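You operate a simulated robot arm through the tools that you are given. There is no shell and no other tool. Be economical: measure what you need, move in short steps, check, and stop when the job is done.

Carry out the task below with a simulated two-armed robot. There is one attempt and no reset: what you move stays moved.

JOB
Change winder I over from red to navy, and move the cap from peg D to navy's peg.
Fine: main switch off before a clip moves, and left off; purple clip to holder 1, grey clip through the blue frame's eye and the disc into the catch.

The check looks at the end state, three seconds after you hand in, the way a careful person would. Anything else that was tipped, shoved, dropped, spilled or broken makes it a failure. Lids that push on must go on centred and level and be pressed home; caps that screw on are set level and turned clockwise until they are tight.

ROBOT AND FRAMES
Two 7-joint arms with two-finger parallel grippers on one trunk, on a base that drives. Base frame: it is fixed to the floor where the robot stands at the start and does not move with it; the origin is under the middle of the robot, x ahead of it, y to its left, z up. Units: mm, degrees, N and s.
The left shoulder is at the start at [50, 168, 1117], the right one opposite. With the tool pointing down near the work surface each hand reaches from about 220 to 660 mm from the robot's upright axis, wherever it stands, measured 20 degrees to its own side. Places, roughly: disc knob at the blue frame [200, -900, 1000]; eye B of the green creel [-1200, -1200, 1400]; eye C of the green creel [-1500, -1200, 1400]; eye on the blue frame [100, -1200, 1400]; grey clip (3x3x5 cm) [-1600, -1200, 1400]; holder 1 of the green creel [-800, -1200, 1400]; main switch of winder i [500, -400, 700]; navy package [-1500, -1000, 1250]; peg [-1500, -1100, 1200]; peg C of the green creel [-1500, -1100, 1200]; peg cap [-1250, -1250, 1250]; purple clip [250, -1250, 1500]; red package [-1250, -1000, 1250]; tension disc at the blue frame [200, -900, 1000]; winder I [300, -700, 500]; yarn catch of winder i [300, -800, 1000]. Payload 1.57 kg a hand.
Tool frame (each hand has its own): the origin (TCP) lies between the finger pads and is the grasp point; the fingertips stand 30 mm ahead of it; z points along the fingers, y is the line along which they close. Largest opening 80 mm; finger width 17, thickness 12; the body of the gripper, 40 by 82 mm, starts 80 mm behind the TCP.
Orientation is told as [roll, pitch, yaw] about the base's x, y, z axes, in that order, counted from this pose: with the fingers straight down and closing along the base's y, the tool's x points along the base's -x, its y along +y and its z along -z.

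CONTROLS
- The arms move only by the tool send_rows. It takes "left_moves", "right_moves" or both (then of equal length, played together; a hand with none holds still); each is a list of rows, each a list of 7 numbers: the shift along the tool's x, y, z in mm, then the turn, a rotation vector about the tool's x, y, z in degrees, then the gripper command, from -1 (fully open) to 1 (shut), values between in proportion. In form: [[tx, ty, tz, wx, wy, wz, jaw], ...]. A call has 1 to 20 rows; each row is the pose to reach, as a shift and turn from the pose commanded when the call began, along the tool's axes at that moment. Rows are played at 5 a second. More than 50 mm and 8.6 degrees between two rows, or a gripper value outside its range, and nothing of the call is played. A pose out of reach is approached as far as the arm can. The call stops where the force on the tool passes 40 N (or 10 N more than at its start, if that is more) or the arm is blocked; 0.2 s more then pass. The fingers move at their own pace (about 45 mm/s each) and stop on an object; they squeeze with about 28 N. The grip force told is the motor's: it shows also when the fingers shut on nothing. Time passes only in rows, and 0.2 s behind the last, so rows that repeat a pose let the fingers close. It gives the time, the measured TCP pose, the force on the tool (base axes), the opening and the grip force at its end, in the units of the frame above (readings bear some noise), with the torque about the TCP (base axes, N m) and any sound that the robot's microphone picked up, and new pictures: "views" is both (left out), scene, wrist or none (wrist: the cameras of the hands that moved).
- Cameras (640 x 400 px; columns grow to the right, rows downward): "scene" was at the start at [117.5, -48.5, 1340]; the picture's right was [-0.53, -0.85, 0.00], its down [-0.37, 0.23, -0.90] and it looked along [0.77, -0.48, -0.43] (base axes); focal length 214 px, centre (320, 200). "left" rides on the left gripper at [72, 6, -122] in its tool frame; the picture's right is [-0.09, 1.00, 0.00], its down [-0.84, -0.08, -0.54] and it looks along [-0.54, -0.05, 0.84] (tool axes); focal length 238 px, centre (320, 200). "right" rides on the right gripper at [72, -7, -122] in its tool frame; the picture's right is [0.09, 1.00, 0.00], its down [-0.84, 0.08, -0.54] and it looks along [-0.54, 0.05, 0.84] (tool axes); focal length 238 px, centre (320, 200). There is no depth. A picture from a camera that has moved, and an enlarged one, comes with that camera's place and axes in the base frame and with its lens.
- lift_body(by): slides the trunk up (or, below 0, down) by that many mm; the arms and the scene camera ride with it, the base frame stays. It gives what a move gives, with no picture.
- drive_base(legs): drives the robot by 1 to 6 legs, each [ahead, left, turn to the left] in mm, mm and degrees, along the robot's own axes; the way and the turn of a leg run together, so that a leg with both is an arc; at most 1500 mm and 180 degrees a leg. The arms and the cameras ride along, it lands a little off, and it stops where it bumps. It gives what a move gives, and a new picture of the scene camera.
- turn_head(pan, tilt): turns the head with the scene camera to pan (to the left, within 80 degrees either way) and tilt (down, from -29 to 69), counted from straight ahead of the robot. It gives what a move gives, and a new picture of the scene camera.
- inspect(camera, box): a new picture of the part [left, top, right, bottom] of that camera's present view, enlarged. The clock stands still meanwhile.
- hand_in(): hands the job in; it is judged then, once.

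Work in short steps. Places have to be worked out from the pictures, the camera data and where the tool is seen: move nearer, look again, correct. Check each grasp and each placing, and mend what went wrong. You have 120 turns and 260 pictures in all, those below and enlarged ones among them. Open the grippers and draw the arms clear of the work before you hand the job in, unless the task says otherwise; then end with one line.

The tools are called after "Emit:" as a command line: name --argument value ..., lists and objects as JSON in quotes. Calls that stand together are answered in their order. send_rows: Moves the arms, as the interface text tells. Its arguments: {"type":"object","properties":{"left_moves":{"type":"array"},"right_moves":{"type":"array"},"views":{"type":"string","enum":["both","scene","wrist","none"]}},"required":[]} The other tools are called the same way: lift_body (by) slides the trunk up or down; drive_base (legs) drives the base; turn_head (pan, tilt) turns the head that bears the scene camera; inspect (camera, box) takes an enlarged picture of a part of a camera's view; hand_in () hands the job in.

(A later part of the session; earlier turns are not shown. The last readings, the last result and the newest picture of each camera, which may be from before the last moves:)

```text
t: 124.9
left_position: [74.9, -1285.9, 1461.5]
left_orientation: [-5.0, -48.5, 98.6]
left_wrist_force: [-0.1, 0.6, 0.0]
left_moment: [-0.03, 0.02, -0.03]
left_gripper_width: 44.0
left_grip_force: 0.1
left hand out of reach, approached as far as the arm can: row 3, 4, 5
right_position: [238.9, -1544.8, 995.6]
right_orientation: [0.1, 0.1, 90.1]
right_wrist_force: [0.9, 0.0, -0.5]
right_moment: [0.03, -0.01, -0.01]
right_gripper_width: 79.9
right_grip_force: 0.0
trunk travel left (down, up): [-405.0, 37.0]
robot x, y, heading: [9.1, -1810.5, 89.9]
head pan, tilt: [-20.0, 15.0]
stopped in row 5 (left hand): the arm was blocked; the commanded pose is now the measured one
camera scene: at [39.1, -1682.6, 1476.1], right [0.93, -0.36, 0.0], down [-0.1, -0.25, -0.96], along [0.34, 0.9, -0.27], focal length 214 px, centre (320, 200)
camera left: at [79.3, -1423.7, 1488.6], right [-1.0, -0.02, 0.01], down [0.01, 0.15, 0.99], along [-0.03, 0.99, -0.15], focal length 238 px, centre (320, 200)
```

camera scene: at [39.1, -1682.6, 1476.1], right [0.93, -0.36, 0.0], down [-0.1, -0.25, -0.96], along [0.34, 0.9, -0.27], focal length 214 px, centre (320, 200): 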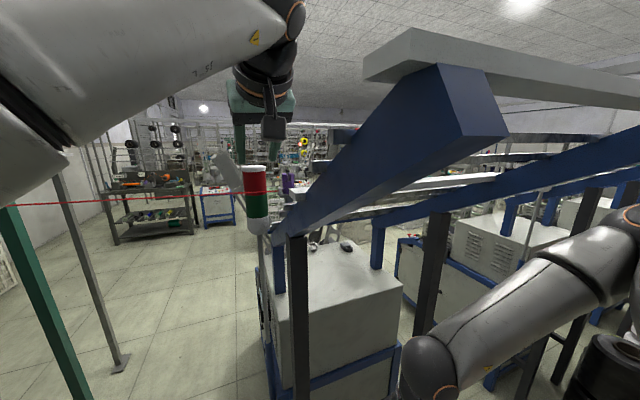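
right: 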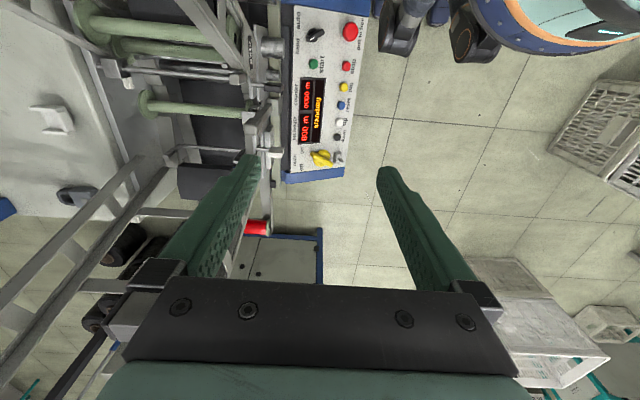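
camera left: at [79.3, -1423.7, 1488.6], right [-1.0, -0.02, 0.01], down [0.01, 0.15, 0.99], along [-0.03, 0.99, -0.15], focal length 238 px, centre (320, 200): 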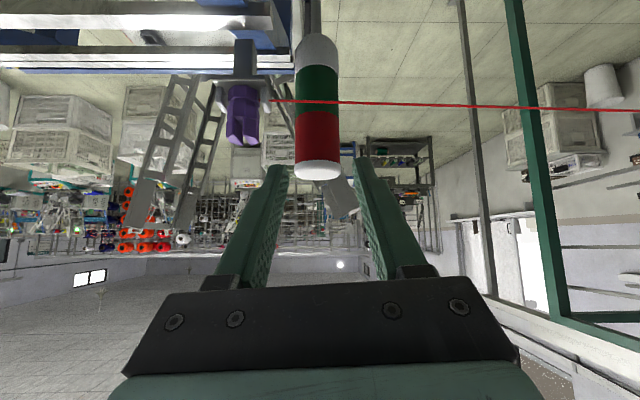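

The left arm is at its limit, crossing in front of the head. I'll retract, then reposition the base to the left and turn it ~38° right so the clip lies on the left hand's side.

Emit:
send_rows --left_moves '[[20, 33, -20, 0, 0, 0, -0.1], [40, 66, -40, 0, 0, 0, -0.1], [60, 100, -60, 0, 0, 0, -0.1], [80, 133, -80, 0, 0, 0, -0.1], [100, 167, -100, 0, 0, 0, -0.1], [120, 200, -120, 0, 0, 0, -0.1], [140, 234, -140, 0, 0, 0, -0.1]]' --views "none"

Emit:
drive_base --legs '[[0, 97, 0], [70, 0, 0], [0, 0, -38]]'

Emit:
turn_head --pan 10 --tilt 10

```text
t: 126.5
left_position: [-145.4, -1502.0, 1432.3]
left_orientation: [-5.3, -48.5, 98.9]
left_wrist_force: [-0.6, -0.2, -1.2]
left_moment: [0.01, 0.01, -0.02]
left_gripper_width: 44.2
left_grip_force: 0.1
right_position: [237.1, -1544.6, 995.5]
right_orientation: [0.1, 0.0, 90.1]
right_wrist_force: [0.3, -0.2, 0.5]
right_moment: [-0.01, -0.01, 0.0]
right_gripper_width: 80.2
right_grip_force: 0.0
trunk travel left (down, up): [-405.0, 37.0]
robot x, y, heading: [7.2, -1810.5, 90.3]
head pan, tilt: [-20.0, 15.0]
```

```text
t: 130.4
left_position: [-24.5, -1404.6, 1432.5]
left_orientation: [-5.1, -48.5, 61.3]
left_wrist_force: [0.2, -0.3, -0.4]
left_moment: [-0.05, -0.03, 0.0]
left_gripper_width: 43.9
left_grip_force: 0.0
right_position: [252.4, -1670.2, 994.9]
right_orientation: [0.0, 0.1, 52.7]
right_wrist_force: [-0.4, 0.7, 0.0]
right_moment: [-0.02, 0.01, 0.0]
right_gripper_width: 80.0
right_grip_force: 0.1
trunk travel left (down, up): [-405.0, 37.0]
robot x, y, heading: [-97.0, -1742.9, 52.6]
head pan, tilt: [-20.0, 15.0]
camera scene: at [8.7, -1657.4, 1477.2], right [0.54, -0.84, 0.0], down [-0.22, -0.14, -0.97], along [0.81, 0.52, -0.26], focal length 214 px, centre (320, 200)
```

scene: 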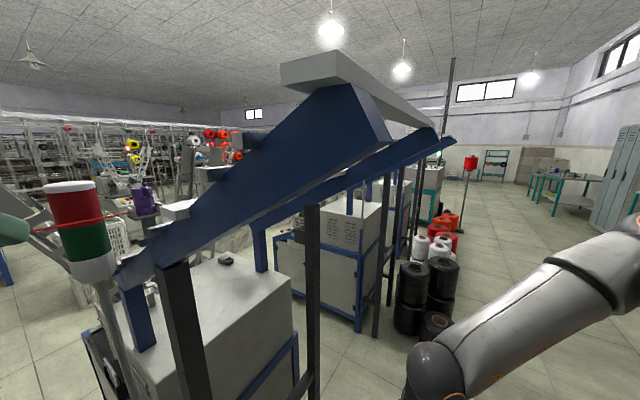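

```text
t: 131.3
left_position: [-24.8, -1402.7, 1434.1]
left_orientation: [-5.2, -48.3, 61.3]
left_wrist_force: [0.3, 0.3, -0.3]
left_moment: [0.0, 0.02, -0.02]
left_gripper_width: 43.9
left_grip_force: 0.0
right_position: [252.1, -1670.6, 995.3]
right_orientation: [0.1, 0.1, 52.7]
right_wrist_force: [0.2, -0.5, 0.2]
right_moment: [0.0, -0.03, 0.01]
right_gripper_width: 79.8
right_grip_force: 0.0
trunk travel left (down, up): [-405.0, 37.0]
robot x, y, heading: [-94.4, -1738.8, 52.7]
head pan, tilt: [10.0, 10.0]
camera scene: at [-27.4, -1625.2, 1485.3], right [0.89, -0.46, 0.0], down [-0.08, -0.15, -0.98], along [0.45, 0.88, -0.17], focal length 214 px, centre (320, 200)
```

scene: 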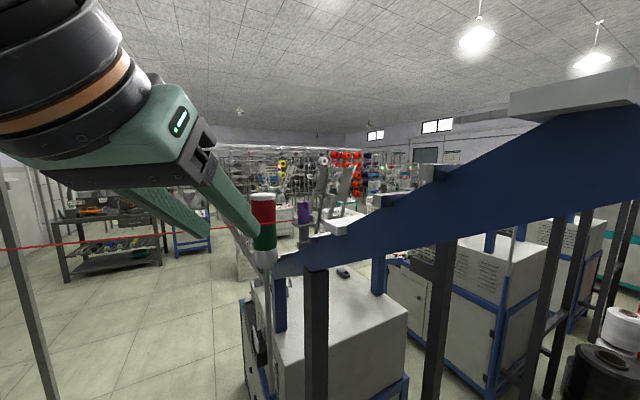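

The geometry is now better. I swing the fingers' bearing to ~85° and go to the pre-grasp 70 mm short of the clip.

Emit:
send_rows --left_moves '[[-25, -15, 26, -4.6, 0, -3.2, -0.1], [-50, -29, 51, -9.2, 0, -6.4, -0.1], [-75, -44, 77, -13.8, 0, -9.6, -0.1], [-100, -59, 103, -18.4, 0, -12.8, -0.1], [-125, -74, 129, -23, 0, -16, -0.1], [-125, -74, 129, -23, 0, -16, -0.1]]' --views "both"

```text
t: 132.8
left_position: [129.6, -1291.5, 1449.9]
left_orientation: [0.2, -47.7, 85.2]
left_wrist_force: [-1.8, 0.6, -0.8]
left_moment: [-0.01, -0.02, -0.02]
left_gripper_width: 44.1
left_grip_force: 0.1
right_position: [252.6, -1668.7, 995.7]
right_orientation: [0.1, 0.1, 52.6]
right_wrist_force: [-0.1, -0.2, 0.5]
right_moment: [0.04, -0.01, 0.03]
right_gripper_width: 79.9
right_grip_force: 0.1
trunk travel left (down, up): [-405.0, 37.0]
robot x, y, heading: [-95.0, -1741.7, 52.7]
head pan, tilt: [10.0, 10.0]
camera scene: at [-28.4, -1625.0, 1485.3], right [0.89, -0.46, 0.0], down [-0.08, -0.15, -0.98], along [0.45, 0.88, -0.17], focal length 214 px, centre (320, 200)
camera left: at [112.3, -1427.6, 1479.1], right [-0.99, 0.14, 0.07], down [0.09, 0.15, 0.98], along [0.13, 0.98, -0.17], focal length 238 px, centre (320, 200)
```

scene: 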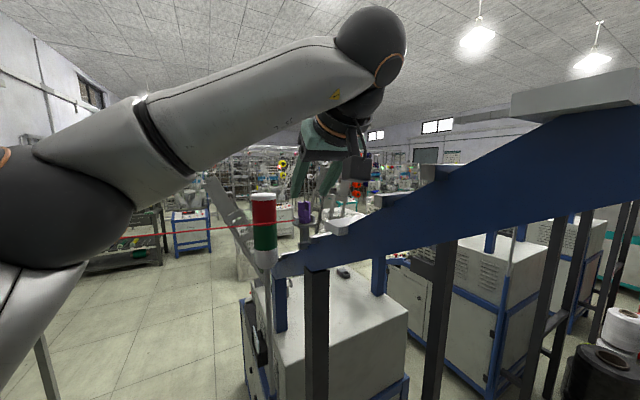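
left: 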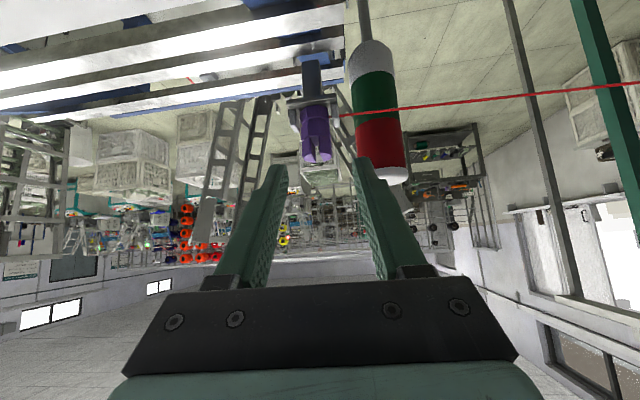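

Pre-grasp reached. I look closely at the clip and cradle.

Emit:
inspect --camera "left" --box '[250, 50, 410, 190]'

```text
2.86 times, centred on (330, 120) of left
camera zoom: at [112.3, -1427.6, 1479.1], right [-0.99, 0.14, 0.07], down [0.09, 0.15, 0.98], along [0.13, 0.98, -0.17], focal length 681 px, centre (291, 429)
```

zoom: 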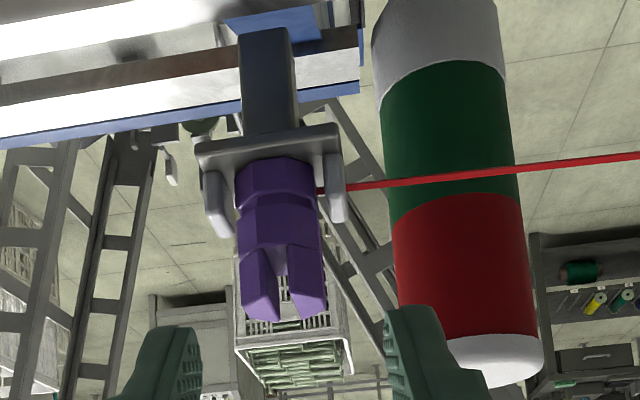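

The clip spans z 1367–1414, ears to ~1388; I grasp at z≈1406. Advance along the approach axis.

Emit:
send_rows --left_moves '[[-1, -3, 20, 0, 0, 0, -0.1], [-2, -3, 40, 0, 0, 0, -0.1], [-2.5, -3, 56, 0, 0, 0, -0.1], [-2.5, -3, 68, 0, 0, 0, -0.1], [-2.5, -3, 68, 0, 0, 0, -0.1]]' --views "wrist"

Emit:
inspect --camera "left" --box '[240, 80, 420, 220]'

Emit:
inspect --camera "scene" --box '[250, 150, 400, 250]'

```text
t: 133.9
left_position: [141.9, -1240.0, 1402.4]
left_orientation: [0.1, -47.7, 85.1]
left_wrist_force: [0.4, 0.3, -1.1]
left_moment: [-0.02, -0.01, 0.0]
left_gripper_width: 43.9
left_grip_force: 0.0
right_position: [252.3, -1670.3, 994.6]
right_orientation: [0.0, 0.1, 52.8]
right_wrist_force: [-0.2, 0.4, 0.3]
right_moment: [-0.02, 0.02, 0.01]
right_gripper_width: 79.9
right_grip_force: 0.0
trunk travel left (down, up): [-405.0, 37.0]
robot x, y, heading: [-95.6, -1736.7, 52.6]
head pan, tilt: [10.0, 10.0]
camera left: at [123.6, -1376.9, 1432.1], right [-0.99, 0.14, 0.07], down [0.09, 0.15, 0.98], along [0.13, 0.98, -0.17], focal length 238 px, centre (320, 200)
```

left: 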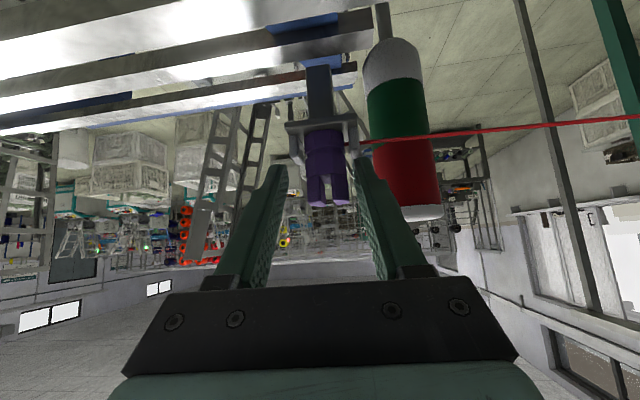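

```text
2.86 times, centred on (330, 150) of left
camera zoom: at [123.6, -1376.9, 1432.1], right [-0.99, 0.14, 0.07], down [0.09, 0.15, 0.98], along [0.13, 0.98, -0.17], focal length 681 px, centre (291, 343)
```

zoom: 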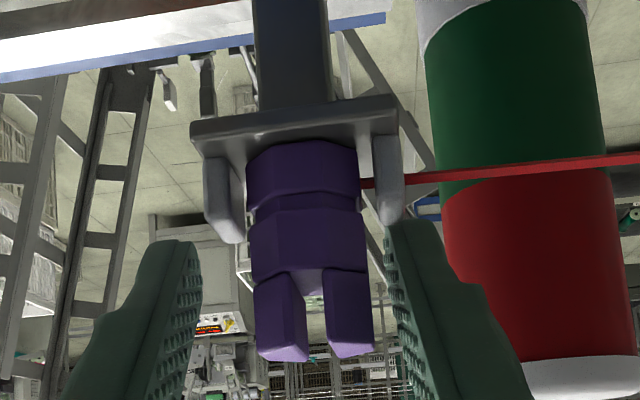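

```text
4.00 times, centred on (325, 200) of scene
camera zoom: at [-27.4, -1625.3, 1485.3], right [0.89, -0.46, 0.0], down [-0.08, -0.15, -0.98], along [0.45, 0.88, -0.17], focal length 858 px, centre (300, 200)
```

zoom: 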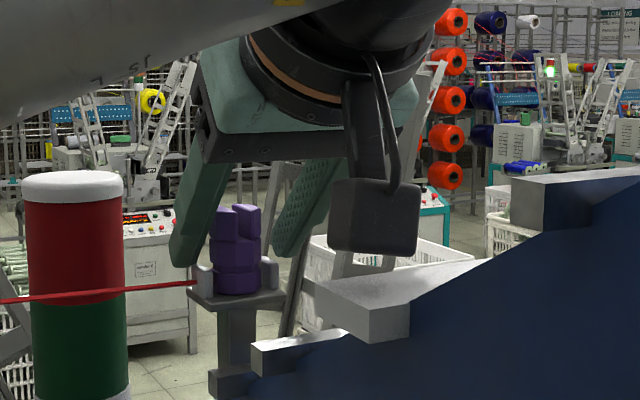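

The clip is between the fingers; I centre by 4 mm and close.

Emit:
send_rows --left_moves '[[-2, 4.5, 0, 0, 0, 0, -0.1], [-2, 4.5, 0, 0, 0, 0, 0.2], [-2, 4.5, 0, 0, 0, 0, 0.6], [-2, 4.5, 0, 0, 0, 0, 1], [-2, 4.5, 0, 0, 0, 0, 1]]' --views "wrist"

Emit:
inspect --camera "left" --box '[240, 80, 420, 220]'

```text
t: 135.2
left_position: [135.4, -1236.9, 1404.9]
left_orientation: [0.1, -47.7, 85.2]
left_wrist_force: [0.3, 0.5, -0.5]
left_moment: [-0.01, -0.04, -0.01]
left_gripper_width: 23.3
left_grip_force: 27.3
right_position: [252.8, -1669.7, 994.8]
right_orientation: [0.1, 0.1, 52.5]
right_wrist_force: [-0.3, -0.1, 0.0]
right_moment: [-0.02, -0.01, 0.0]
right_gripper_width: 80.1
right_grip_force: 0.1
trunk travel left (down, up): [-405.0, 37.0]
robot x, y, heading: [-91.0, -1741.2, 52.9]
head pan, tilt: [10.0, 10.0]
camera left: at [118.4, -1374.7, 1434.0], right [-0.99, 0.14, 0.07], down [0.09, 0.15, 0.98], along [0.13, 0.98, -0.17], focal length 238 px, centre (320, 200)
```

left: 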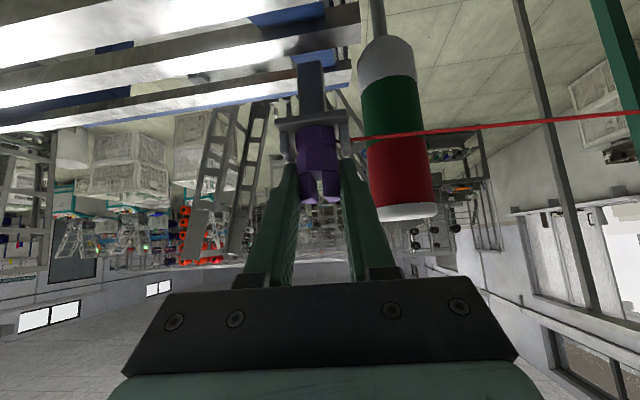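

```text
2.86 times, centred on (330, 150) of left
camera zoom: at [118.4, -1374.7, 1434.0], right [-0.99, 0.14, 0.07], down [0.09, 0.15, 0.98], along [0.13, 0.98, -0.17], focal length 681 px, centre (291, 343)
```

zoom: 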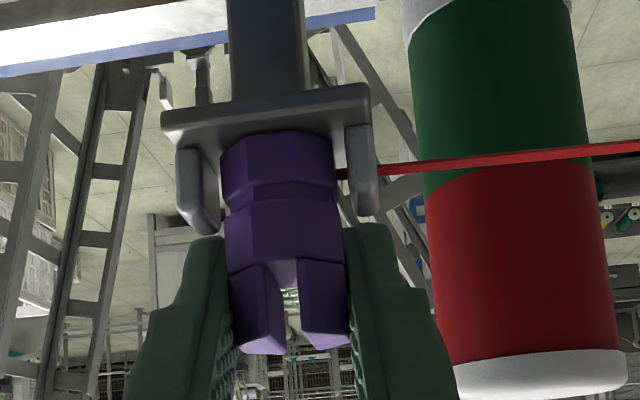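

Gripped (23.3 mm, 27 N). I lift straight up 60 mm.

Emit:
send_rows --left_moves '[[-11, 0, -10, 0, 0, 0, 1], [-22, 0, -20, 0, 0, 0, 1], [-33, 0, -30, 0, 0, 0, 1], [-44, 0, -40, 0, 0, 0, 1], [-44, 0, -40, 0, 0, 0, 1]]' --views "wrist"

Emit:
inspect --camera "scene" --box '[250, 130, 400, 230]'

```text
t: 136.3
left_position: [139.1, -1238.5, 1462.3]
left_orientation: [0.1, -47.7, 85.0]
left_wrist_force: [-0.2, 0.3, -0.2]
left_moment: [0.0, 0.01, 0.0]
left_gripper_width: 0.0
left_grip_force: 21.3
right_position: [253.4, -1669.9, 994.8]
right_orientation: [0.1, 0.1, 52.6]
right_wrist_force: [-0.3, -0.8, 0.6]
right_moment: [0.0, -0.01, -0.01]
right_gripper_width: 80.2
right_grip_force: 0.1
trunk travel left (down, up): [-405.0, 37.0]
robot x, y, heading: [-90.6, -1741.0, 52.9]
head pan, tilt: [10.0, 10.0]
camera left: at [120.3, -1375.9, 1492.2], right [-0.99, 0.14, 0.07], down [0.09, 0.15, 0.98], along [0.13, 0.98, -0.17], focal length 238 px, centre (320, 200)
```

left: 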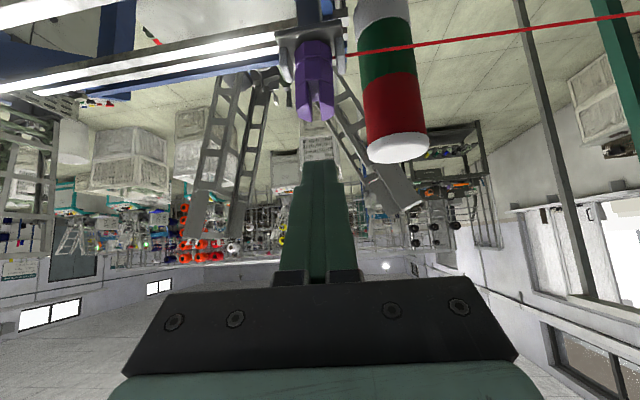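

```text
4.00 times, centred on (325, 180) of scene
camera zoom: at [-27.6, -1624.9, 1485.3], right [0.89, -0.46, 0.0], down [-0.08, -0.15, -0.98], along [0.45, 0.88, -0.17], focal length 858 px, centre (300, 280)
```

zoom: 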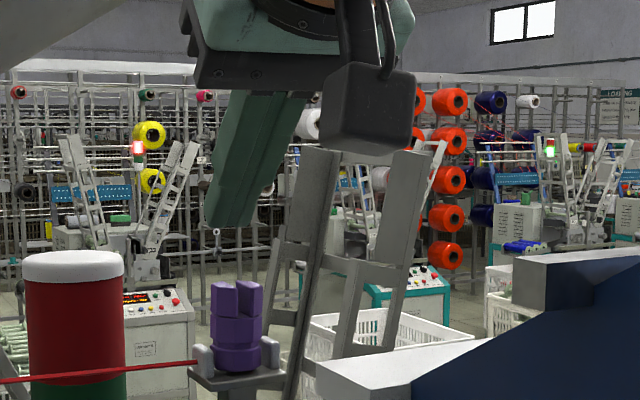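

The clip slipped out of the pads (held only on its tips) and still stands in the cradle. I'll regrip lower on the body with the fingers closing along y, where there are no cradle ears: raise and swing the hand to bearing ~20°.

Emit:
send_rows --left_moves '[[-8, 6, -12, 5.3, 0, 4.9, -0.1], [-16, 13, -23, 10.7, 0, 9.7, -0.1], [-13, 19, -25, 16, 0, 14.6, -0.1], [-10, 25, -27, 21.4, 0, 19.4, -0.1], [-7, 32, -28, 26.7, 0, 24.3, -0.1], [-4, 38, -30, 32, 0, 29.2, -0.1], [-1, 44, -32, 37.4, 0, 34, -0.1], [2, 51, -33, 42.7, 0, 38.9, -0.1], [5, 57, -35, 48.1, 0, 43.7, -0.1], [5, 57, -35, 48.1, 0, 43.7, -0.1]]' --views "both"

Emit:
inspect --camera "left" --box '[240, 40, 420, 180]'

```text
t: 138.6
left_position: [77.2, -1261.6, 1483.9]
left_orientation: [0.1, -47.6, 20.1]
left_wrist_force: [-0.3, -0.8, -0.1]
left_moment: [0.02, 0.06, -0.02]
left_gripper_width: 44.0
left_grip_force: 0.1
right_position: [252.3, -1670.0, 994.4]
right_orientation: [0.0, 0.1, 52.5]
right_wrist_force: [0.4, -0.1, -0.6]
right_moment: [-0.01, -0.03, -0.02]
right_gripper_width: 79.9
right_grip_force: 0.1
trunk travel left (down, up): [-405.0, 37.0]
robot x, y, heading: [-95.3, -1739.2, 52.7]
head pan, tilt: [10.0, 10.0]
camera scene: at [-27.3, -1625.4, 1485.3], right [0.89, -0.46, 0.0], down [-0.08, -0.15, -0.98], along [0.45, 0.88, -0.17], focal length 214 px, centre (320, 200)
camera left: at [-54.7, -1302.9, 1513.9], right [-0.28, 0.96, 0.07], down [0.18, -0.02, 0.98], along [0.94, 0.29, -0.17], focal length 238 px, centre (320, 200)
```

scene: 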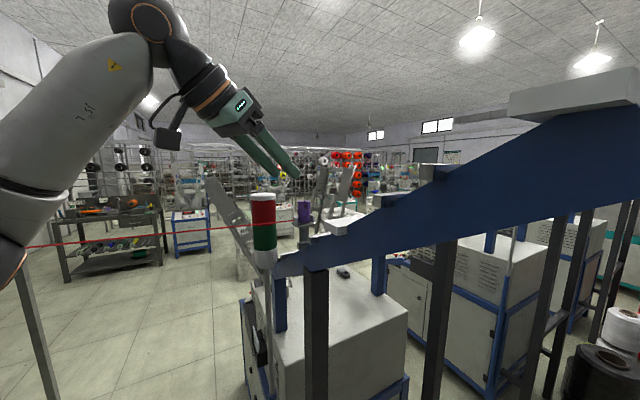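
left: 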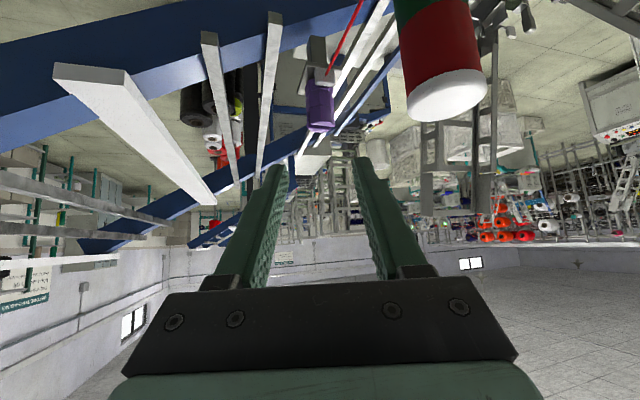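

```text
2.86 times, centred on (330, 110) of left
camera zoom: at [-54.7, -1302.9, 1513.9], right [-0.28, 0.96, 0.07], down [0.18, -0.02, 0.98], along [0.94, 0.29, -0.17], focal length 681 px, centre (291, 457)
```

zoom: 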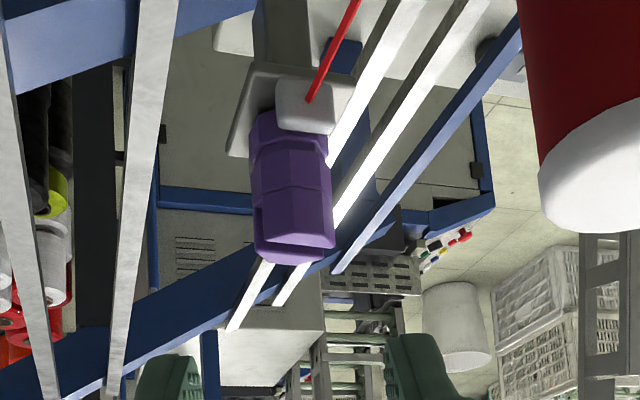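

Clip centre measured at (137.5, -1238, 1390). Descend along this approach, grip point about 10 mm lower than before.

Emit:
send_rows --left_moves '[[11, 0, 20, 0, 0, 0, -0.1], [21, 0.5, 40, 0, 0, 0, -0.1], [21.5, 0.5, 60, 0, 0, 0, -0.1], [21.5, 0.5, 80, 0, 0, 0, -0.1], [21.5, 0.5, 92, 0, 0, 0, -0.1], [21.5, 0.5, 101, 0, 0, 0, -0.1], [21.5, 0.5, 101, 0, 0, 0, -0.1]]' --views "none"

Emit:
inspect --camera "left" --box '[240, 70, 420, 210]'

Emit:
inspect --camera "scene" --box '[230, 140, 380, 240]'

```text
t: 140.2
left_position: [134.3, -1242.2, 1400.7]
left_orientation: [0.0, -47.6, 20.3]
left_wrist_force: [0.8, -0.4, -0.1]
left_moment: [0.02, -0.02, 0.0]
left_gripper_width: 43.9
left_grip_force: 0.1
right_position: [253.0, -1670.6, 995.9]
right_orientation: [0.1, 0.2, 52.6]
right_wrist_force: [0.6, 0.3, -0.2]
right_moment: [0.0, 0.03, -0.01]
right_gripper_width: 79.9
right_grip_force: 0.1
trunk travel left (down, up): [-405.0, 37.0]
robot x, y, heading: [-93.0, -1742.6, 52.8]
head pan, tilt: [10.0, 10.0]
```

```text
2.86 times, centred on (330, 140) of left
camera zoom: at [2.2, -1282.6, 1429.3], right [-0.29, 0.96, 0.07], down [0.18, -0.02, 0.98], along [0.94, 0.29, -0.17], focal length 681 px, centre (291, 371)
```

zoom: 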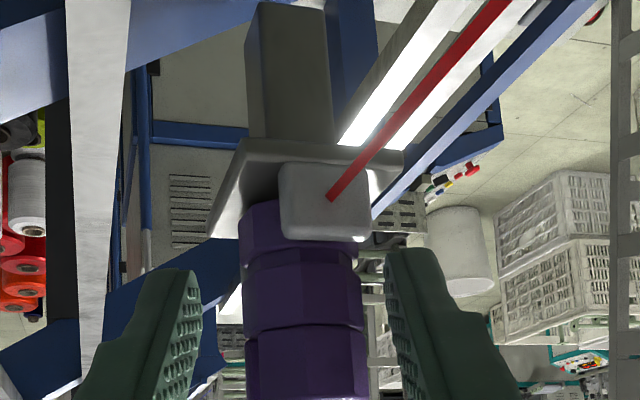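

```text
4.00 times, centred on (305, 190) of scene
camera zoom: at [-27.5, -1625.2, 1485.3], right [0.89, -0.46, 0.0], down [-0.08, -0.15, -0.98], along [0.45, 0.88, -0.17], focal length 858 px, centre (380, 240)
```

zoom: 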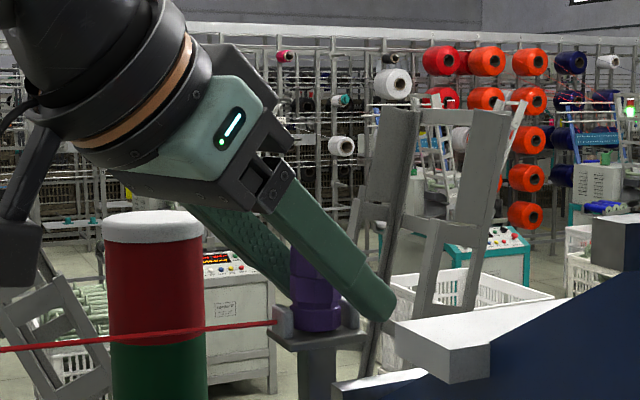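

Good straddle over the body. I drop 5 mm more and close.

Emit:
send_rows --left_moves '[[3.7, 0, 2, 0, 0, 0, -0.1], [3.7, 0, 2, 0, 0, 0, 0.2], [3.7, 0, 2, 0, 0, 0, 0.6], [3.7, 0, 2, 0, 0, 0, 1], [3.7, 0, 2, 0, 0, 0, 1]]' --views "none"

Emit:
inspect --camera "scene" --box '[230, 140, 380, 240]'

```text
t: 141.3
left_position: [135.1, -1242.5, 1395.9]
left_orientation: [0.0, -47.6, 20.1]
left_wrist_force: [0.2, -2.5, -1.0]
left_moment: [-0.16, -0.04, -0.01]
left_gripper_width: 23.1
left_grip_force: 28.0
right_position: [253.2, -1669.9, 995.8]
right_orientation: [0.2, 0.1, 52.6]
right_wrist_force: [0.6, 0.4, 0.0]
right_moment: [0.0, 0.0, 0.0]
right_gripper_width: 80.2
right_grip_force: 0.0
trunk travel left (down, up): [-405.0, 37.0]
robot x, y, heading: [-92.0, -1740.8, 52.7]
head pan, tilt: [10.0, 10.0]
```

```text
4.00 times, centred on (305, 190) of scene
camera zoom: at [-27.0, -1625.9, 1485.3], right [0.89, -0.46, 0.0], down [-0.08, -0.15, -0.98], along [0.45, 0.88, -0.17], focal length 858 px, centre (380, 240)
```

zoom: 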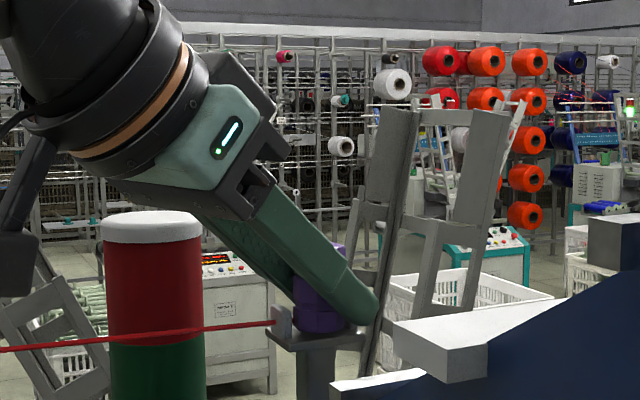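

Firm grip on the body now. I lift slowly, 8 mm per row.

Emit:
send_rows --left_moves '[[-3, 0, -2.7, 0, 0, 0, 1], [-9, 0, -8, 0, 0, 0, 1], [-15, 0, -13.5, 0, 0, 0, 1], [-21, 0, -19, 0, 0, 0, 1], [-27, 0, -24, 0, 0, 0, 1], [-33, 0, -30, 0, 0, 0, 1]]' --views "none"

Emit:
inspect --camera "scene" --box '[230, 120, 380, 220]'

```text
t: 142.8
left_position: [133.2, -1241.6, 1441.0]
left_orientation: [0.0, -47.7, 20.3]
left_wrist_force: [-0.6, 0.1, 0.1]
left_moment: [0.02, -0.02, -0.01]
left_gripper_width: 21.6
left_grip_force: 28.2
right_position: [253.1, -1670.0, 994.9]
right_orientation: [0.2, 0.2, 52.6]
right_wrist_force: [-0.2, -0.5, -0.4]
right_moment: [-0.02, -0.02, 0.02]
right_gripper_width: 80.1
right_grip_force: 0.1
trunk travel left (down, up): [-405.0, 37.0]
robot x, y, heading: [-94.1, -1740.3, 52.5]
head pan, tilt: [10.0, 10.0]
```

```text
4.00 times, centred on (305, 170) of scene
camera zoom: at [-27.4, -1625.3, 1485.3], right [0.89, -0.46, 0.0], down [-0.08, -0.15, -0.98], along [0.45, 0.88, -0.17], focal length 858 px, centre (380, 320)
```

zoom: 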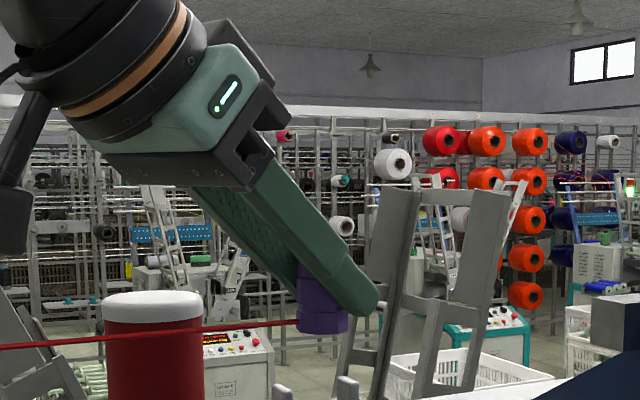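

The clip is up with its yarn attached. I draw the hand back, turn to face the creel and drive across to look at holder 1.

Emit:
send_rows --left_moves '[[16, -20, -28, 0, 0, 0, 1], [31, -41, -57, 0, 0, 0, 1], [47, -61, -85, 0, 0, 0, 1], [63, -82, -113, 0, 0, 0, 1], [63, -82, -113, 0, 0, 0, 1]]' --views "none"

Emit:
drive_base --legs '[[0, 0, 37], [-110, 0, 0], [0, 520, 0]]'

Emit:
turn_head --pan 15 --tilt 5

```text
t: 143.9
left_position: [42.7, -1362.0, 1469.8]
left_orientation: [0.0, -47.7, 20.3]
left_wrist_force: [-0.6, 0.8, -0.8]
left_moment: [0.03, -0.01, -0.03]
left_gripper_width: 23.2
left_grip_force: 27.7
right_position: [252.2, -1669.5, 994.3]
right_orientation: [0.1, 0.1, 52.5]
right_wrist_force: [0.0, 0.8, 0.1]
right_moment: [-0.02, -0.01, -0.02]
right_gripper_width: 79.9
right_grip_force: 0.1
trunk travel left (down, up): [-405.0, 37.0]
robot x, y, heading: [-91.2, -1739.7, 52.8]
head pan, tilt: [10.0, 10.0]
```

```text
t: 151.6
left_position: [-749.6, -1483.5, 1470.1]
left_orientation: [0.1, -47.7, 59.2]
left_wrist_force: [-0.3, -0.2, -1.3]
left_moment: [0.03, -0.01, 0.02]
left_gripper_width: 22.7
left_grip_force: 28.2
right_position: [-390.9, -1591.1, 996.0]
right_orientation: [0.1, 0.1, 91.5]
right_wrist_force: [-1.1, -0.2, -0.1]
right_moment: [-0.02, 0.01, 0.02]
right_gripper_width: 80.1
right_grip_force: 0.1
trunk travel left (down, up): [-405.0, 37.0]
robot x, y, heading: [-613.5, -1864.7, 91.8]
head pan, tilt: [10.0, 10.0]
camera scene: at [-637.1, -1731.4, 1485.3], right [0.98, 0.2, 0.0], down [0.04, -0.17, -0.98], along [-0.2, 0.96, -0.17], focal length 214 px, centre (320, 200)
```

scene: 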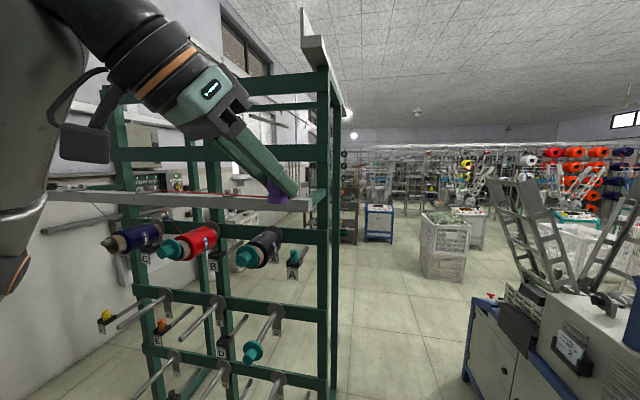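

```text
t: 152.3
left_position: [-748.7, -1483.2, 1470.5]
left_orientation: [0.1, -47.5, 59.2]
left_wrist_force: [1.3, -0.3, -0.3]
left_moment: [0.03, 0.01, -0.01]
left_gripper_width: 22.5
left_grip_force: 28.0
right_position: [-391.3, -1590.4, 993.9]
right_orientation: [0.0, 0.1, 91.6]
right_wrist_force: [-0.8, -0.4, -0.3]
right_moment: [0.06, -0.03, -0.04]
right_gripper_width: 80.2
right_grip_force: 0.1
trunk travel left (down, up): [-405.0, 37.0]
robot x, y, heading: [-619.0, -1859.7, 91.7]
head pan, tilt: [15.0, 5.0]
camera scene: at [-644.5, -1734.4, 1493.3], right [0.96, 0.29, 0.0], down [0.03, -0.08, -1.0], along [-0.29, 0.95, -0.09], focal length 214 px, centre (320, 200)
```

scene: 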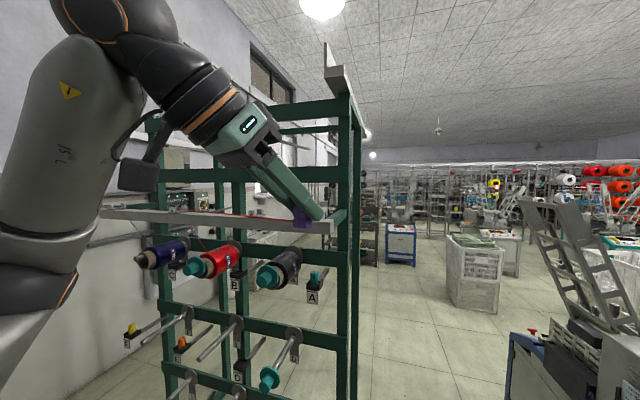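

Zoom on the rail to find holder 1 and its shape.

Emit:
inspect --camera "scene" --box '[100, 180, 360, 320]'

Emit:
inspect --camera "left" --box '[200, 0, 440, 200]'

```text
2.46 times, centred on (230, 250) of scene
camera zoom: at [-644.5, -1734.4, 1493.3], right [0.96, 0.29, 0.0], down [0.03, -0.08, -1.0], along [-0.29, 0.95, -0.09], focal length 528 px, centre (542, 77)
```

zoom: 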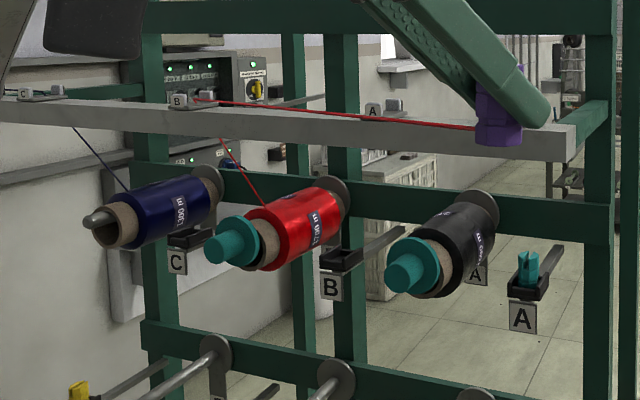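

```text
2.00 times, centred on (320, 100) of left
camera zoom: at [-824.9, -1598.7, 1499.7], right [-0.82, 0.56, 0.07], down [0.15, 0.1, 0.98], along [0.55, 0.82, -0.17], focal length 477 px, centre (320, 400)
```

zoom: 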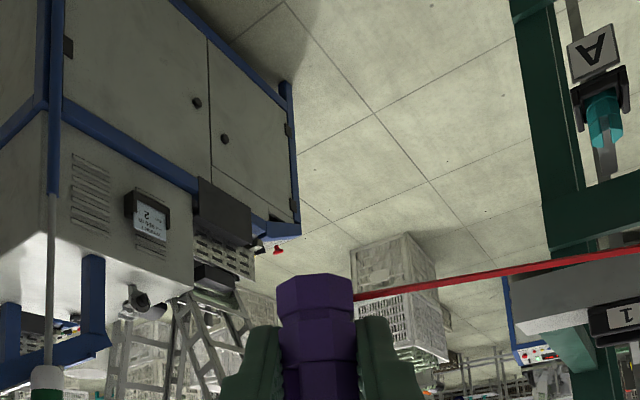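

Holder 1 is hidden behind my hand at ≈(-818, -1270, 1416). I shift the hand right to see it.

Emit:
send_rows --left_moves '[[-14, -34, 15, 0, 0, 0, 1], [-28, -69, 30, 0, 0, 0, 1], [-41, -103, 45, 0, 0, 0, 1]]' --views "none"

Emit:
inspect --camera "scene" --box '[230, 160, 390, 260]'

```text
t: 153.1
left_position: [-625.9, -1482.7, 1474.4]
left_orientation: [0.1, -47.5, 59.2]
left_wrist_force: [-0.5, 0.9, 0.7]
left_moment: [-0.01, 0.01, 0.03]
left_gripper_width: 22.5
left_grip_force: 27.7
right_position: [-390.7, -1590.9, 994.0]
right_orientation: [0.2, 0.2, 91.7]
right_wrist_force: [-0.7, -0.2, 0.2]
right_moment: [0.0, -0.02, 0.01]
right_gripper_width: 79.9
right_grip_force: 0.1
trunk travel left (down, up): [-405.0, 37.0]
robot x, y, heading: [-618.6, -1859.6, 91.6]
head pan, tilt: [15.0, 5.0]
```

```text
4.00 times, centred on (310, 210) of scene
camera zoom: at [-643.1, -1734.5, 1493.4], right [0.96, 0.29, 0.0], down [0.02, -0.08, -1.0], along [-0.29, 0.95, -0.09], focal length 858 px, centre (360, 160)
```

zoom: 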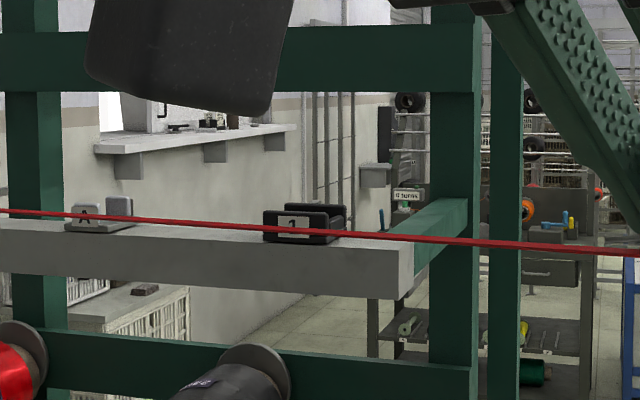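

Holder 1 is a black channel open along x, walls at ±y (front wall y≈-1290, top ≈1420, rail top ≈1402). I drive 70 mm ahead, then bring the clip to a hover point in front of and above it with fingers pointing along +y.

Emit:
drive_base --legs '[[70, 0, 0]]'

Emit:
send_rows --left_moves '[[-2, 38, -28, -5.5, 0, -5, 1], [0, 76, -40, -11, 0, -10, 1], [11, 113, -48, -17, 0, -15.5, 1], [22, 150, -60, -23, 0, -20.7, 1], [22, 165, -65, -23, 0, -20.7, 1], [22, 165, -65, -23, 0, -20.7, 1]]' --views "both"

```text
t: 154.1
left_position: [-629.4, -1412.6, 1474.3]
left_orientation: [0.0, -47.6, 59.2]
left_wrist_force: [0.0, -0.1, -0.2]
left_moment: [-0.06, -0.01, -0.05]
left_gripper_width: 22.3
left_grip_force: 28.3
right_position: [-393.9, -1520.0, 995.2]
right_orientation: [0.2, 0.2, 91.6]
right_wrist_force: [-0.5, -0.4, 0.1]
right_moment: [-0.01, -0.02, 0.02]
right_gripper_width: 79.9
right_grip_force: 0.0
trunk travel left (down, up): [-405.0, 37.0]
robot x, y, heading: [-616.9, -1792.2, 91.6]
head pan, tilt: [15.0, 5.0]
camera scene: at [-646.7, -1664.2, 1493.2], right [0.96, 0.29, 0.0], down [0.03, -0.08, -1.0], along [-0.29, 0.95, -0.09], focal length 214 px, centre (320, 200)
```

scene: 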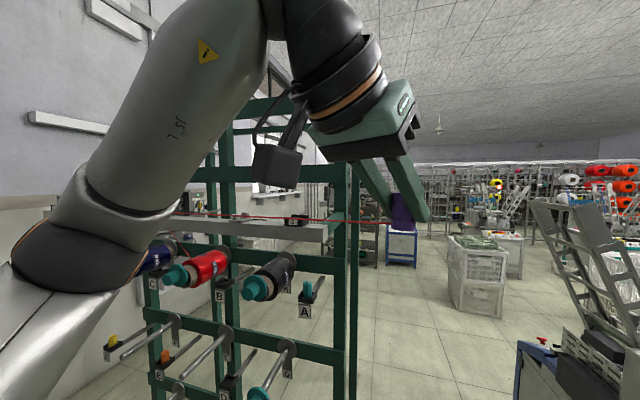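

```text
t: 155.5
left_position: [-802.8, -1384.8, 1503.0]
left_orientation: [0.4, -47.7, 90.0]
left_wrist_force: [0.0, 0.0, -0.4]
left_moment: [0.0, 0.02, 0.0]
left_gripper_width: 22.4
left_grip_force: 27.8
right_position: [-393.2, -1521.9, 994.2]
right_orientation: [0.2, 0.1, 91.6]
right_wrist_force: [0.0, -0.2, -0.3]
right_moment: [0.01, -0.02, -0.03]
right_gripper_width: 79.8
right_grip_force: 0.1
trunk travel left (down, up): [-405.0, 37.0]
robot x, y, heading: [-616.7, -1793.2, 91.8]
head pan, tilt: [15.0, 5.0]
camera scene: at [-646.4, -1665.4, 1493.4], right [0.96, 0.29, 0.0], down [0.02, -0.08, -1.0], along [-0.29, 0.95, -0.09], focal length 214 px, centre (320, 200)
camera left: at [-809.1, -1523.1, 1532.2], right [-1.0, 0.06, 0.07], down [0.08, 0.16, 0.98], along [0.05, 0.99, -0.17], focal length 238 px, centre (320, 200)
```

scene: 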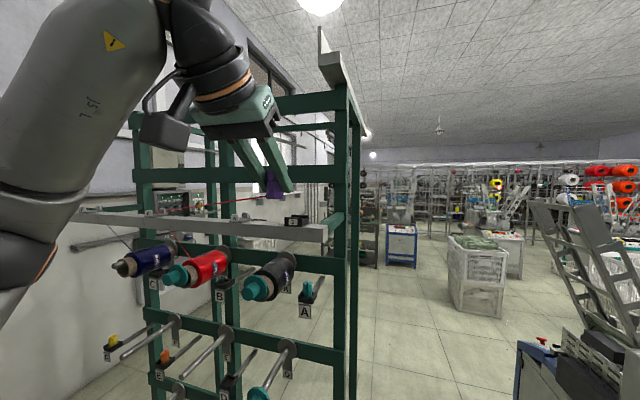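
left: 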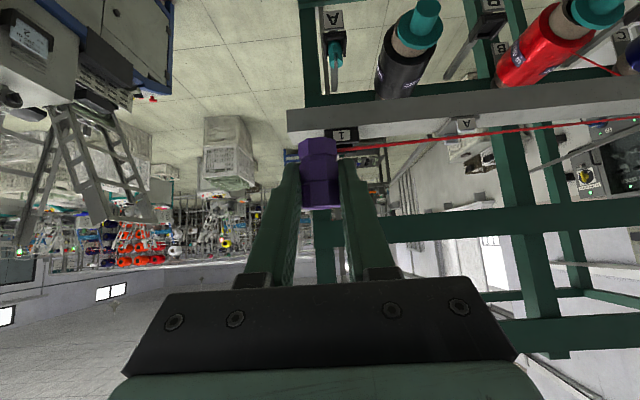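

Zooms for triangulating the holder precisely.

Emit:
inspect --camera "scene" --box '[230, 180, 350, 255]'

Emit:
inspect --camera "left" --box '[250, 90, 410, 210]'

```text
5.33 times, centred on (290, 218) of scene
camera zoom: at [-646.4, -1665.4, 1493.4], right [0.96, 0.29, 0.0], down [0.02, -0.08, -1.0], along [-0.29, 0.95, -0.09], focal length 1144 px, centre (480, 107)
```

zoom: 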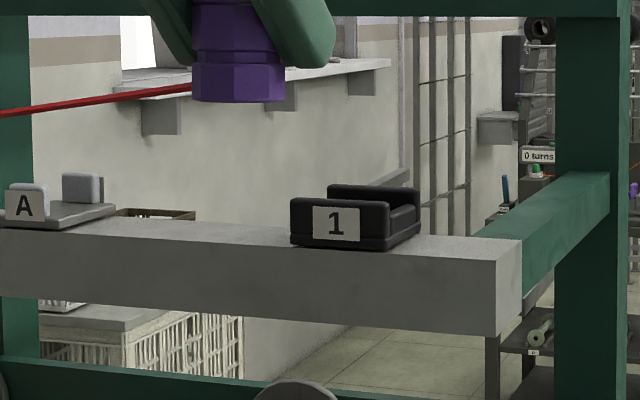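

```text
3.33 times, centred on (330, 150) of left
camera zoom: at [-809.1, -1523.1, 1532.2], right [-1.0, 0.06, 0.07], down [0.08, 0.16, 0.98], along [0.05, 0.99, -0.17], focal length 794 px, centre (287, 367)
```

zoom: 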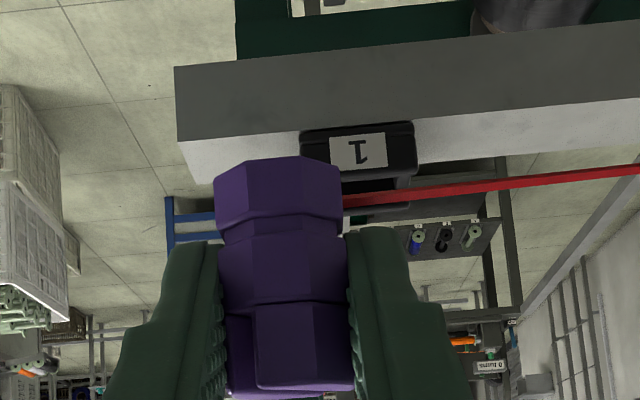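

Holder 1 centre ≈(-824, -1254), walls' top ≈1419, channel ~36 long in x. I bring the clip over it, still ~25 mm above.

Emit:
send_rows --left_moves '[[-18, 7, 33, 0, 0, 0, 1], [-36, 14, 66, 0, 0, 0, 1], [-53, 21, 96, 0, 0, 0, 1], [-53, 21, 96, 0, 0, 0, 1]]' --views "none"

Emit:
inspect --camera "scene" --box '[230, 180, 350, 255]'

Emit:
inspect --camera "left" --box '[240, 90, 400, 210]'

```text
t: 156.5
left_position: [-826.1, -1279.3, 1478.5]
left_orientation: [0.5, -47.8, 89.9]
left_wrist_force: [1.2, -0.2, -0.3]
left_moment: [0.01, 0.03, 0.02]
left_gripper_width: 22.6
left_grip_force: 28.2
right_position: [-394.1, -1521.8, 994.8]
right_orientation: [0.1, 0.2, 91.6]
right_wrist_force: [-0.2, 0.7, 0.5]
right_moment: [0.01, 0.03, 0.03]
right_gripper_width: 80.1
right_grip_force: 0.1
trunk travel left (down, up): [-405.0, 37.0]
robot x, y, heading: [-621.0, -1792.3, 91.8]
head pan, tilt: [15.0, 5.0]
```

```text
5.33 times, centred on (290, 218) of scene
camera zoom: at [-646.5, -1665.8, 1493.4], right [0.96, 0.29, 0.0], down [0.02, -0.08, -1.0], along [-0.29, 0.95, -0.09], focal length 1144 px, centre (480, 107)
```

zoom: 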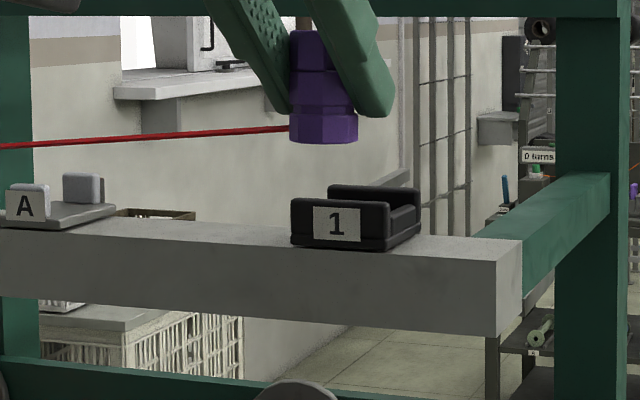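

```text
3.33 times, centred on (320, 150) of left
camera zoom: at [-831.8, -1417.2, 1507.9], right [-1.0, 0.06, 0.07], down [0.08, 0.16, 0.98], along [0.05, 0.99, -0.17], focal length 794 px, centre (320, 367)
```

zoom: 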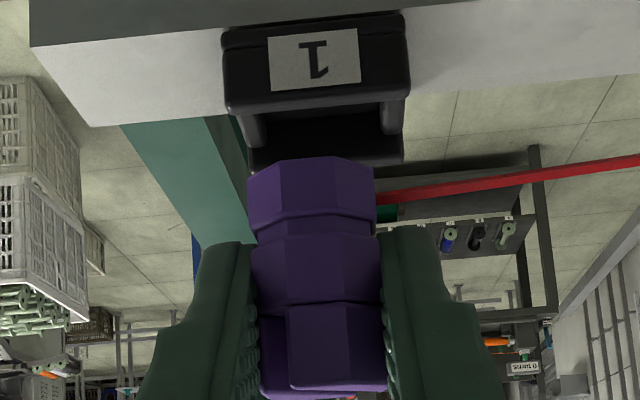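

The clip's front-bottom edge is at (-825, -1280, 1443) and the holder's front wall top at (-827, -1262, 1420), so the clip needs +21 in y. I move there and down to just above the walls.

Emit:
send_rows --left_moves '[[-7, 1, 8, 0, 0, 0, 1], [-14, 1.5, 15.5, 0, 0, 0, 1], [-7, 1.5, 22, 0, 0, 0, 1], [-2, 1.5, 27, 0, 0, 0, 1], [-2, 1.5, 27, 0, 0, 0, 1]]' --views "none"

Emit:
inspect --camera "scene" --box '[270, 190, 350, 240]'

Emit:
inspect --camera "left" --box '[240, 90, 400, 210]'

```text
t: 157.7
left_position: [-824.6, -1257.2, 1461.6]
left_orientation: [0.3, -47.7, 89.9]
left_wrist_force: [-0.2, 0.3, 0.4]
left_moment: [0.02, -0.03, -0.01]
left_gripper_width: 22.4
left_grip_force: 28.2
right_position: [-393.6, -1522.4, 995.6]
right_orientation: [0.1, 0.1, 91.7]
right_wrist_force: [-0.2, -0.6, -0.3]
right_moment: [0.02, 0.01, 0.03]
right_gripper_width: 80.2
right_grip_force: 0.0
trunk travel left (down, up): [-405.0, 37.0]
robot x, y, heading: [-620.1, -1793.1, 91.9]
head pan, tilt: [15.0, 5.0]
```

```text
8.00 times, centred on (310, 215) of scene
camera zoom: at [-646.7, -1665.4, 1493.4], right [0.96, 0.29, 0.0], down [0.03, -0.08, -1.0], along [-0.29, 0.95, -0.09], focal length 1716 px, centre (400, 80)
```

zoom: 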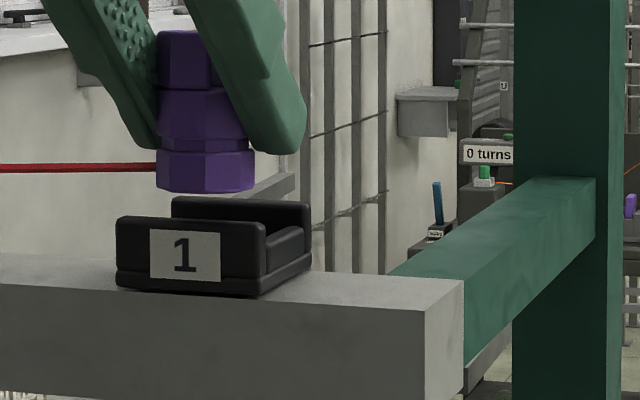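

```text
3.33 times, centred on (320, 150) of left
camera zoom: at [-831.0, -1394.2, 1490.1], right [-1.0, 0.06, 0.07], down [0.08, 0.16, 0.98], along [0.05, 0.98, -0.17], focal length 794 px, centre (320, 367)
```

zoom: 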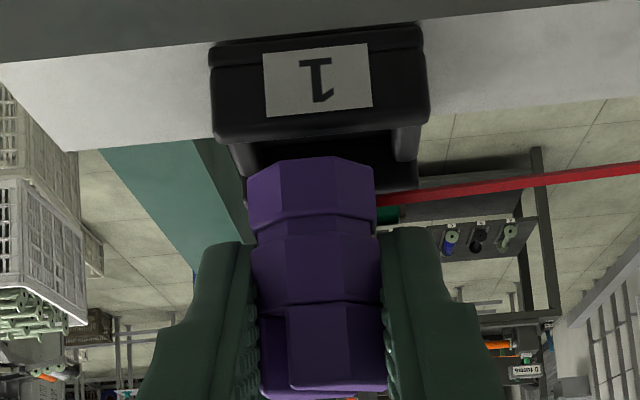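

Clip bottom sits ~5 mm above the walls and nearly centred; I correct +1.5 in y, -2 in x and lower gently in small steps.

Emit:
send_rows --left_moves '[[-1, 2, 1, 0, 0, 0, 1], [1.2, 2, 3, 0, 0, 0, 1], [3.4, 2, 5, 0, 0, 0, 1], [5.6, 2, 7, 0, 0, 0, 1], [7.9, 2, 9, 0, 0, 0, 1], [7.9, 2, 9, 0, 0, 0, 1]]' --views "none"

Emit:
inspect --camera "scene" --box '[270, 190, 350, 240]'

Emit:
inspect --camera "left" --box '[240, 90, 400, 210]'

```text
t: 159.1
left_position: [-826.8, -1256.4, 1452.7]
left_orientation: [0.1, -48.3, 90.0]
left_wrist_force: [-2.0, 7.0, 24.4]
left_moment: [0.33, 0.05, 0.0]
left_gripper_width: 22.7
left_grip_force: 27.6
right_position: [-392.9, -1522.2, 995.1]
right_orientation: [0.2, 0.1, 91.7]
right_wrist_force: [-0.4, 0.0, -0.8]
right_moment: [0.01, -0.02, 0.0]
right_gripper_width: 80.0
right_grip_force: 0.1
trunk travel left (down, up): [-405.0, 37.0]
robot x, y, heading: [-617.0, -1795.2, 91.5]
head pan, tilt: [15.0, 5.0]
```

```text
8.00 times, centred on (310, 215) of scene
camera zoom: at [-645.9, -1666.2, 1493.8], right [0.96, 0.29, 0.0], down [0.02, -0.08, -1.0], along [-0.29, 0.95, -0.09], focal length 1716 px, centre (400, 80)
```

zoom: 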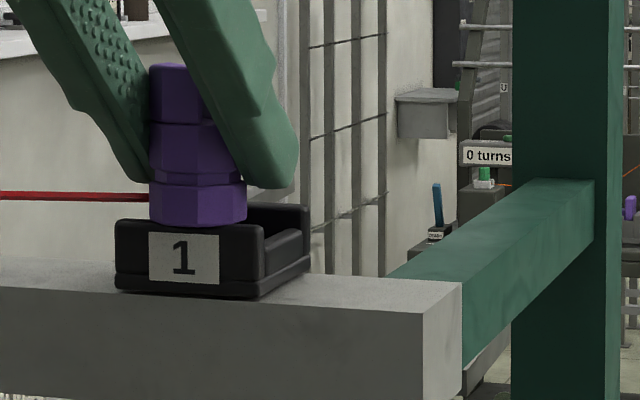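

```text
3.33 times, centred on (320, 150) of left
camera zoom: at [-833.2, -1394.4, 1479.9], right [-1.0, 0.06, 0.07], down [0.08, 0.15, 0.99], along [0.05, 0.99, -0.16], focal length 794 px, centre (320, 367)
```

zoom: 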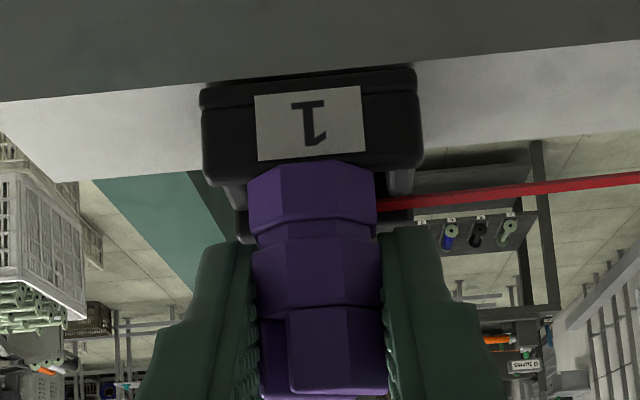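

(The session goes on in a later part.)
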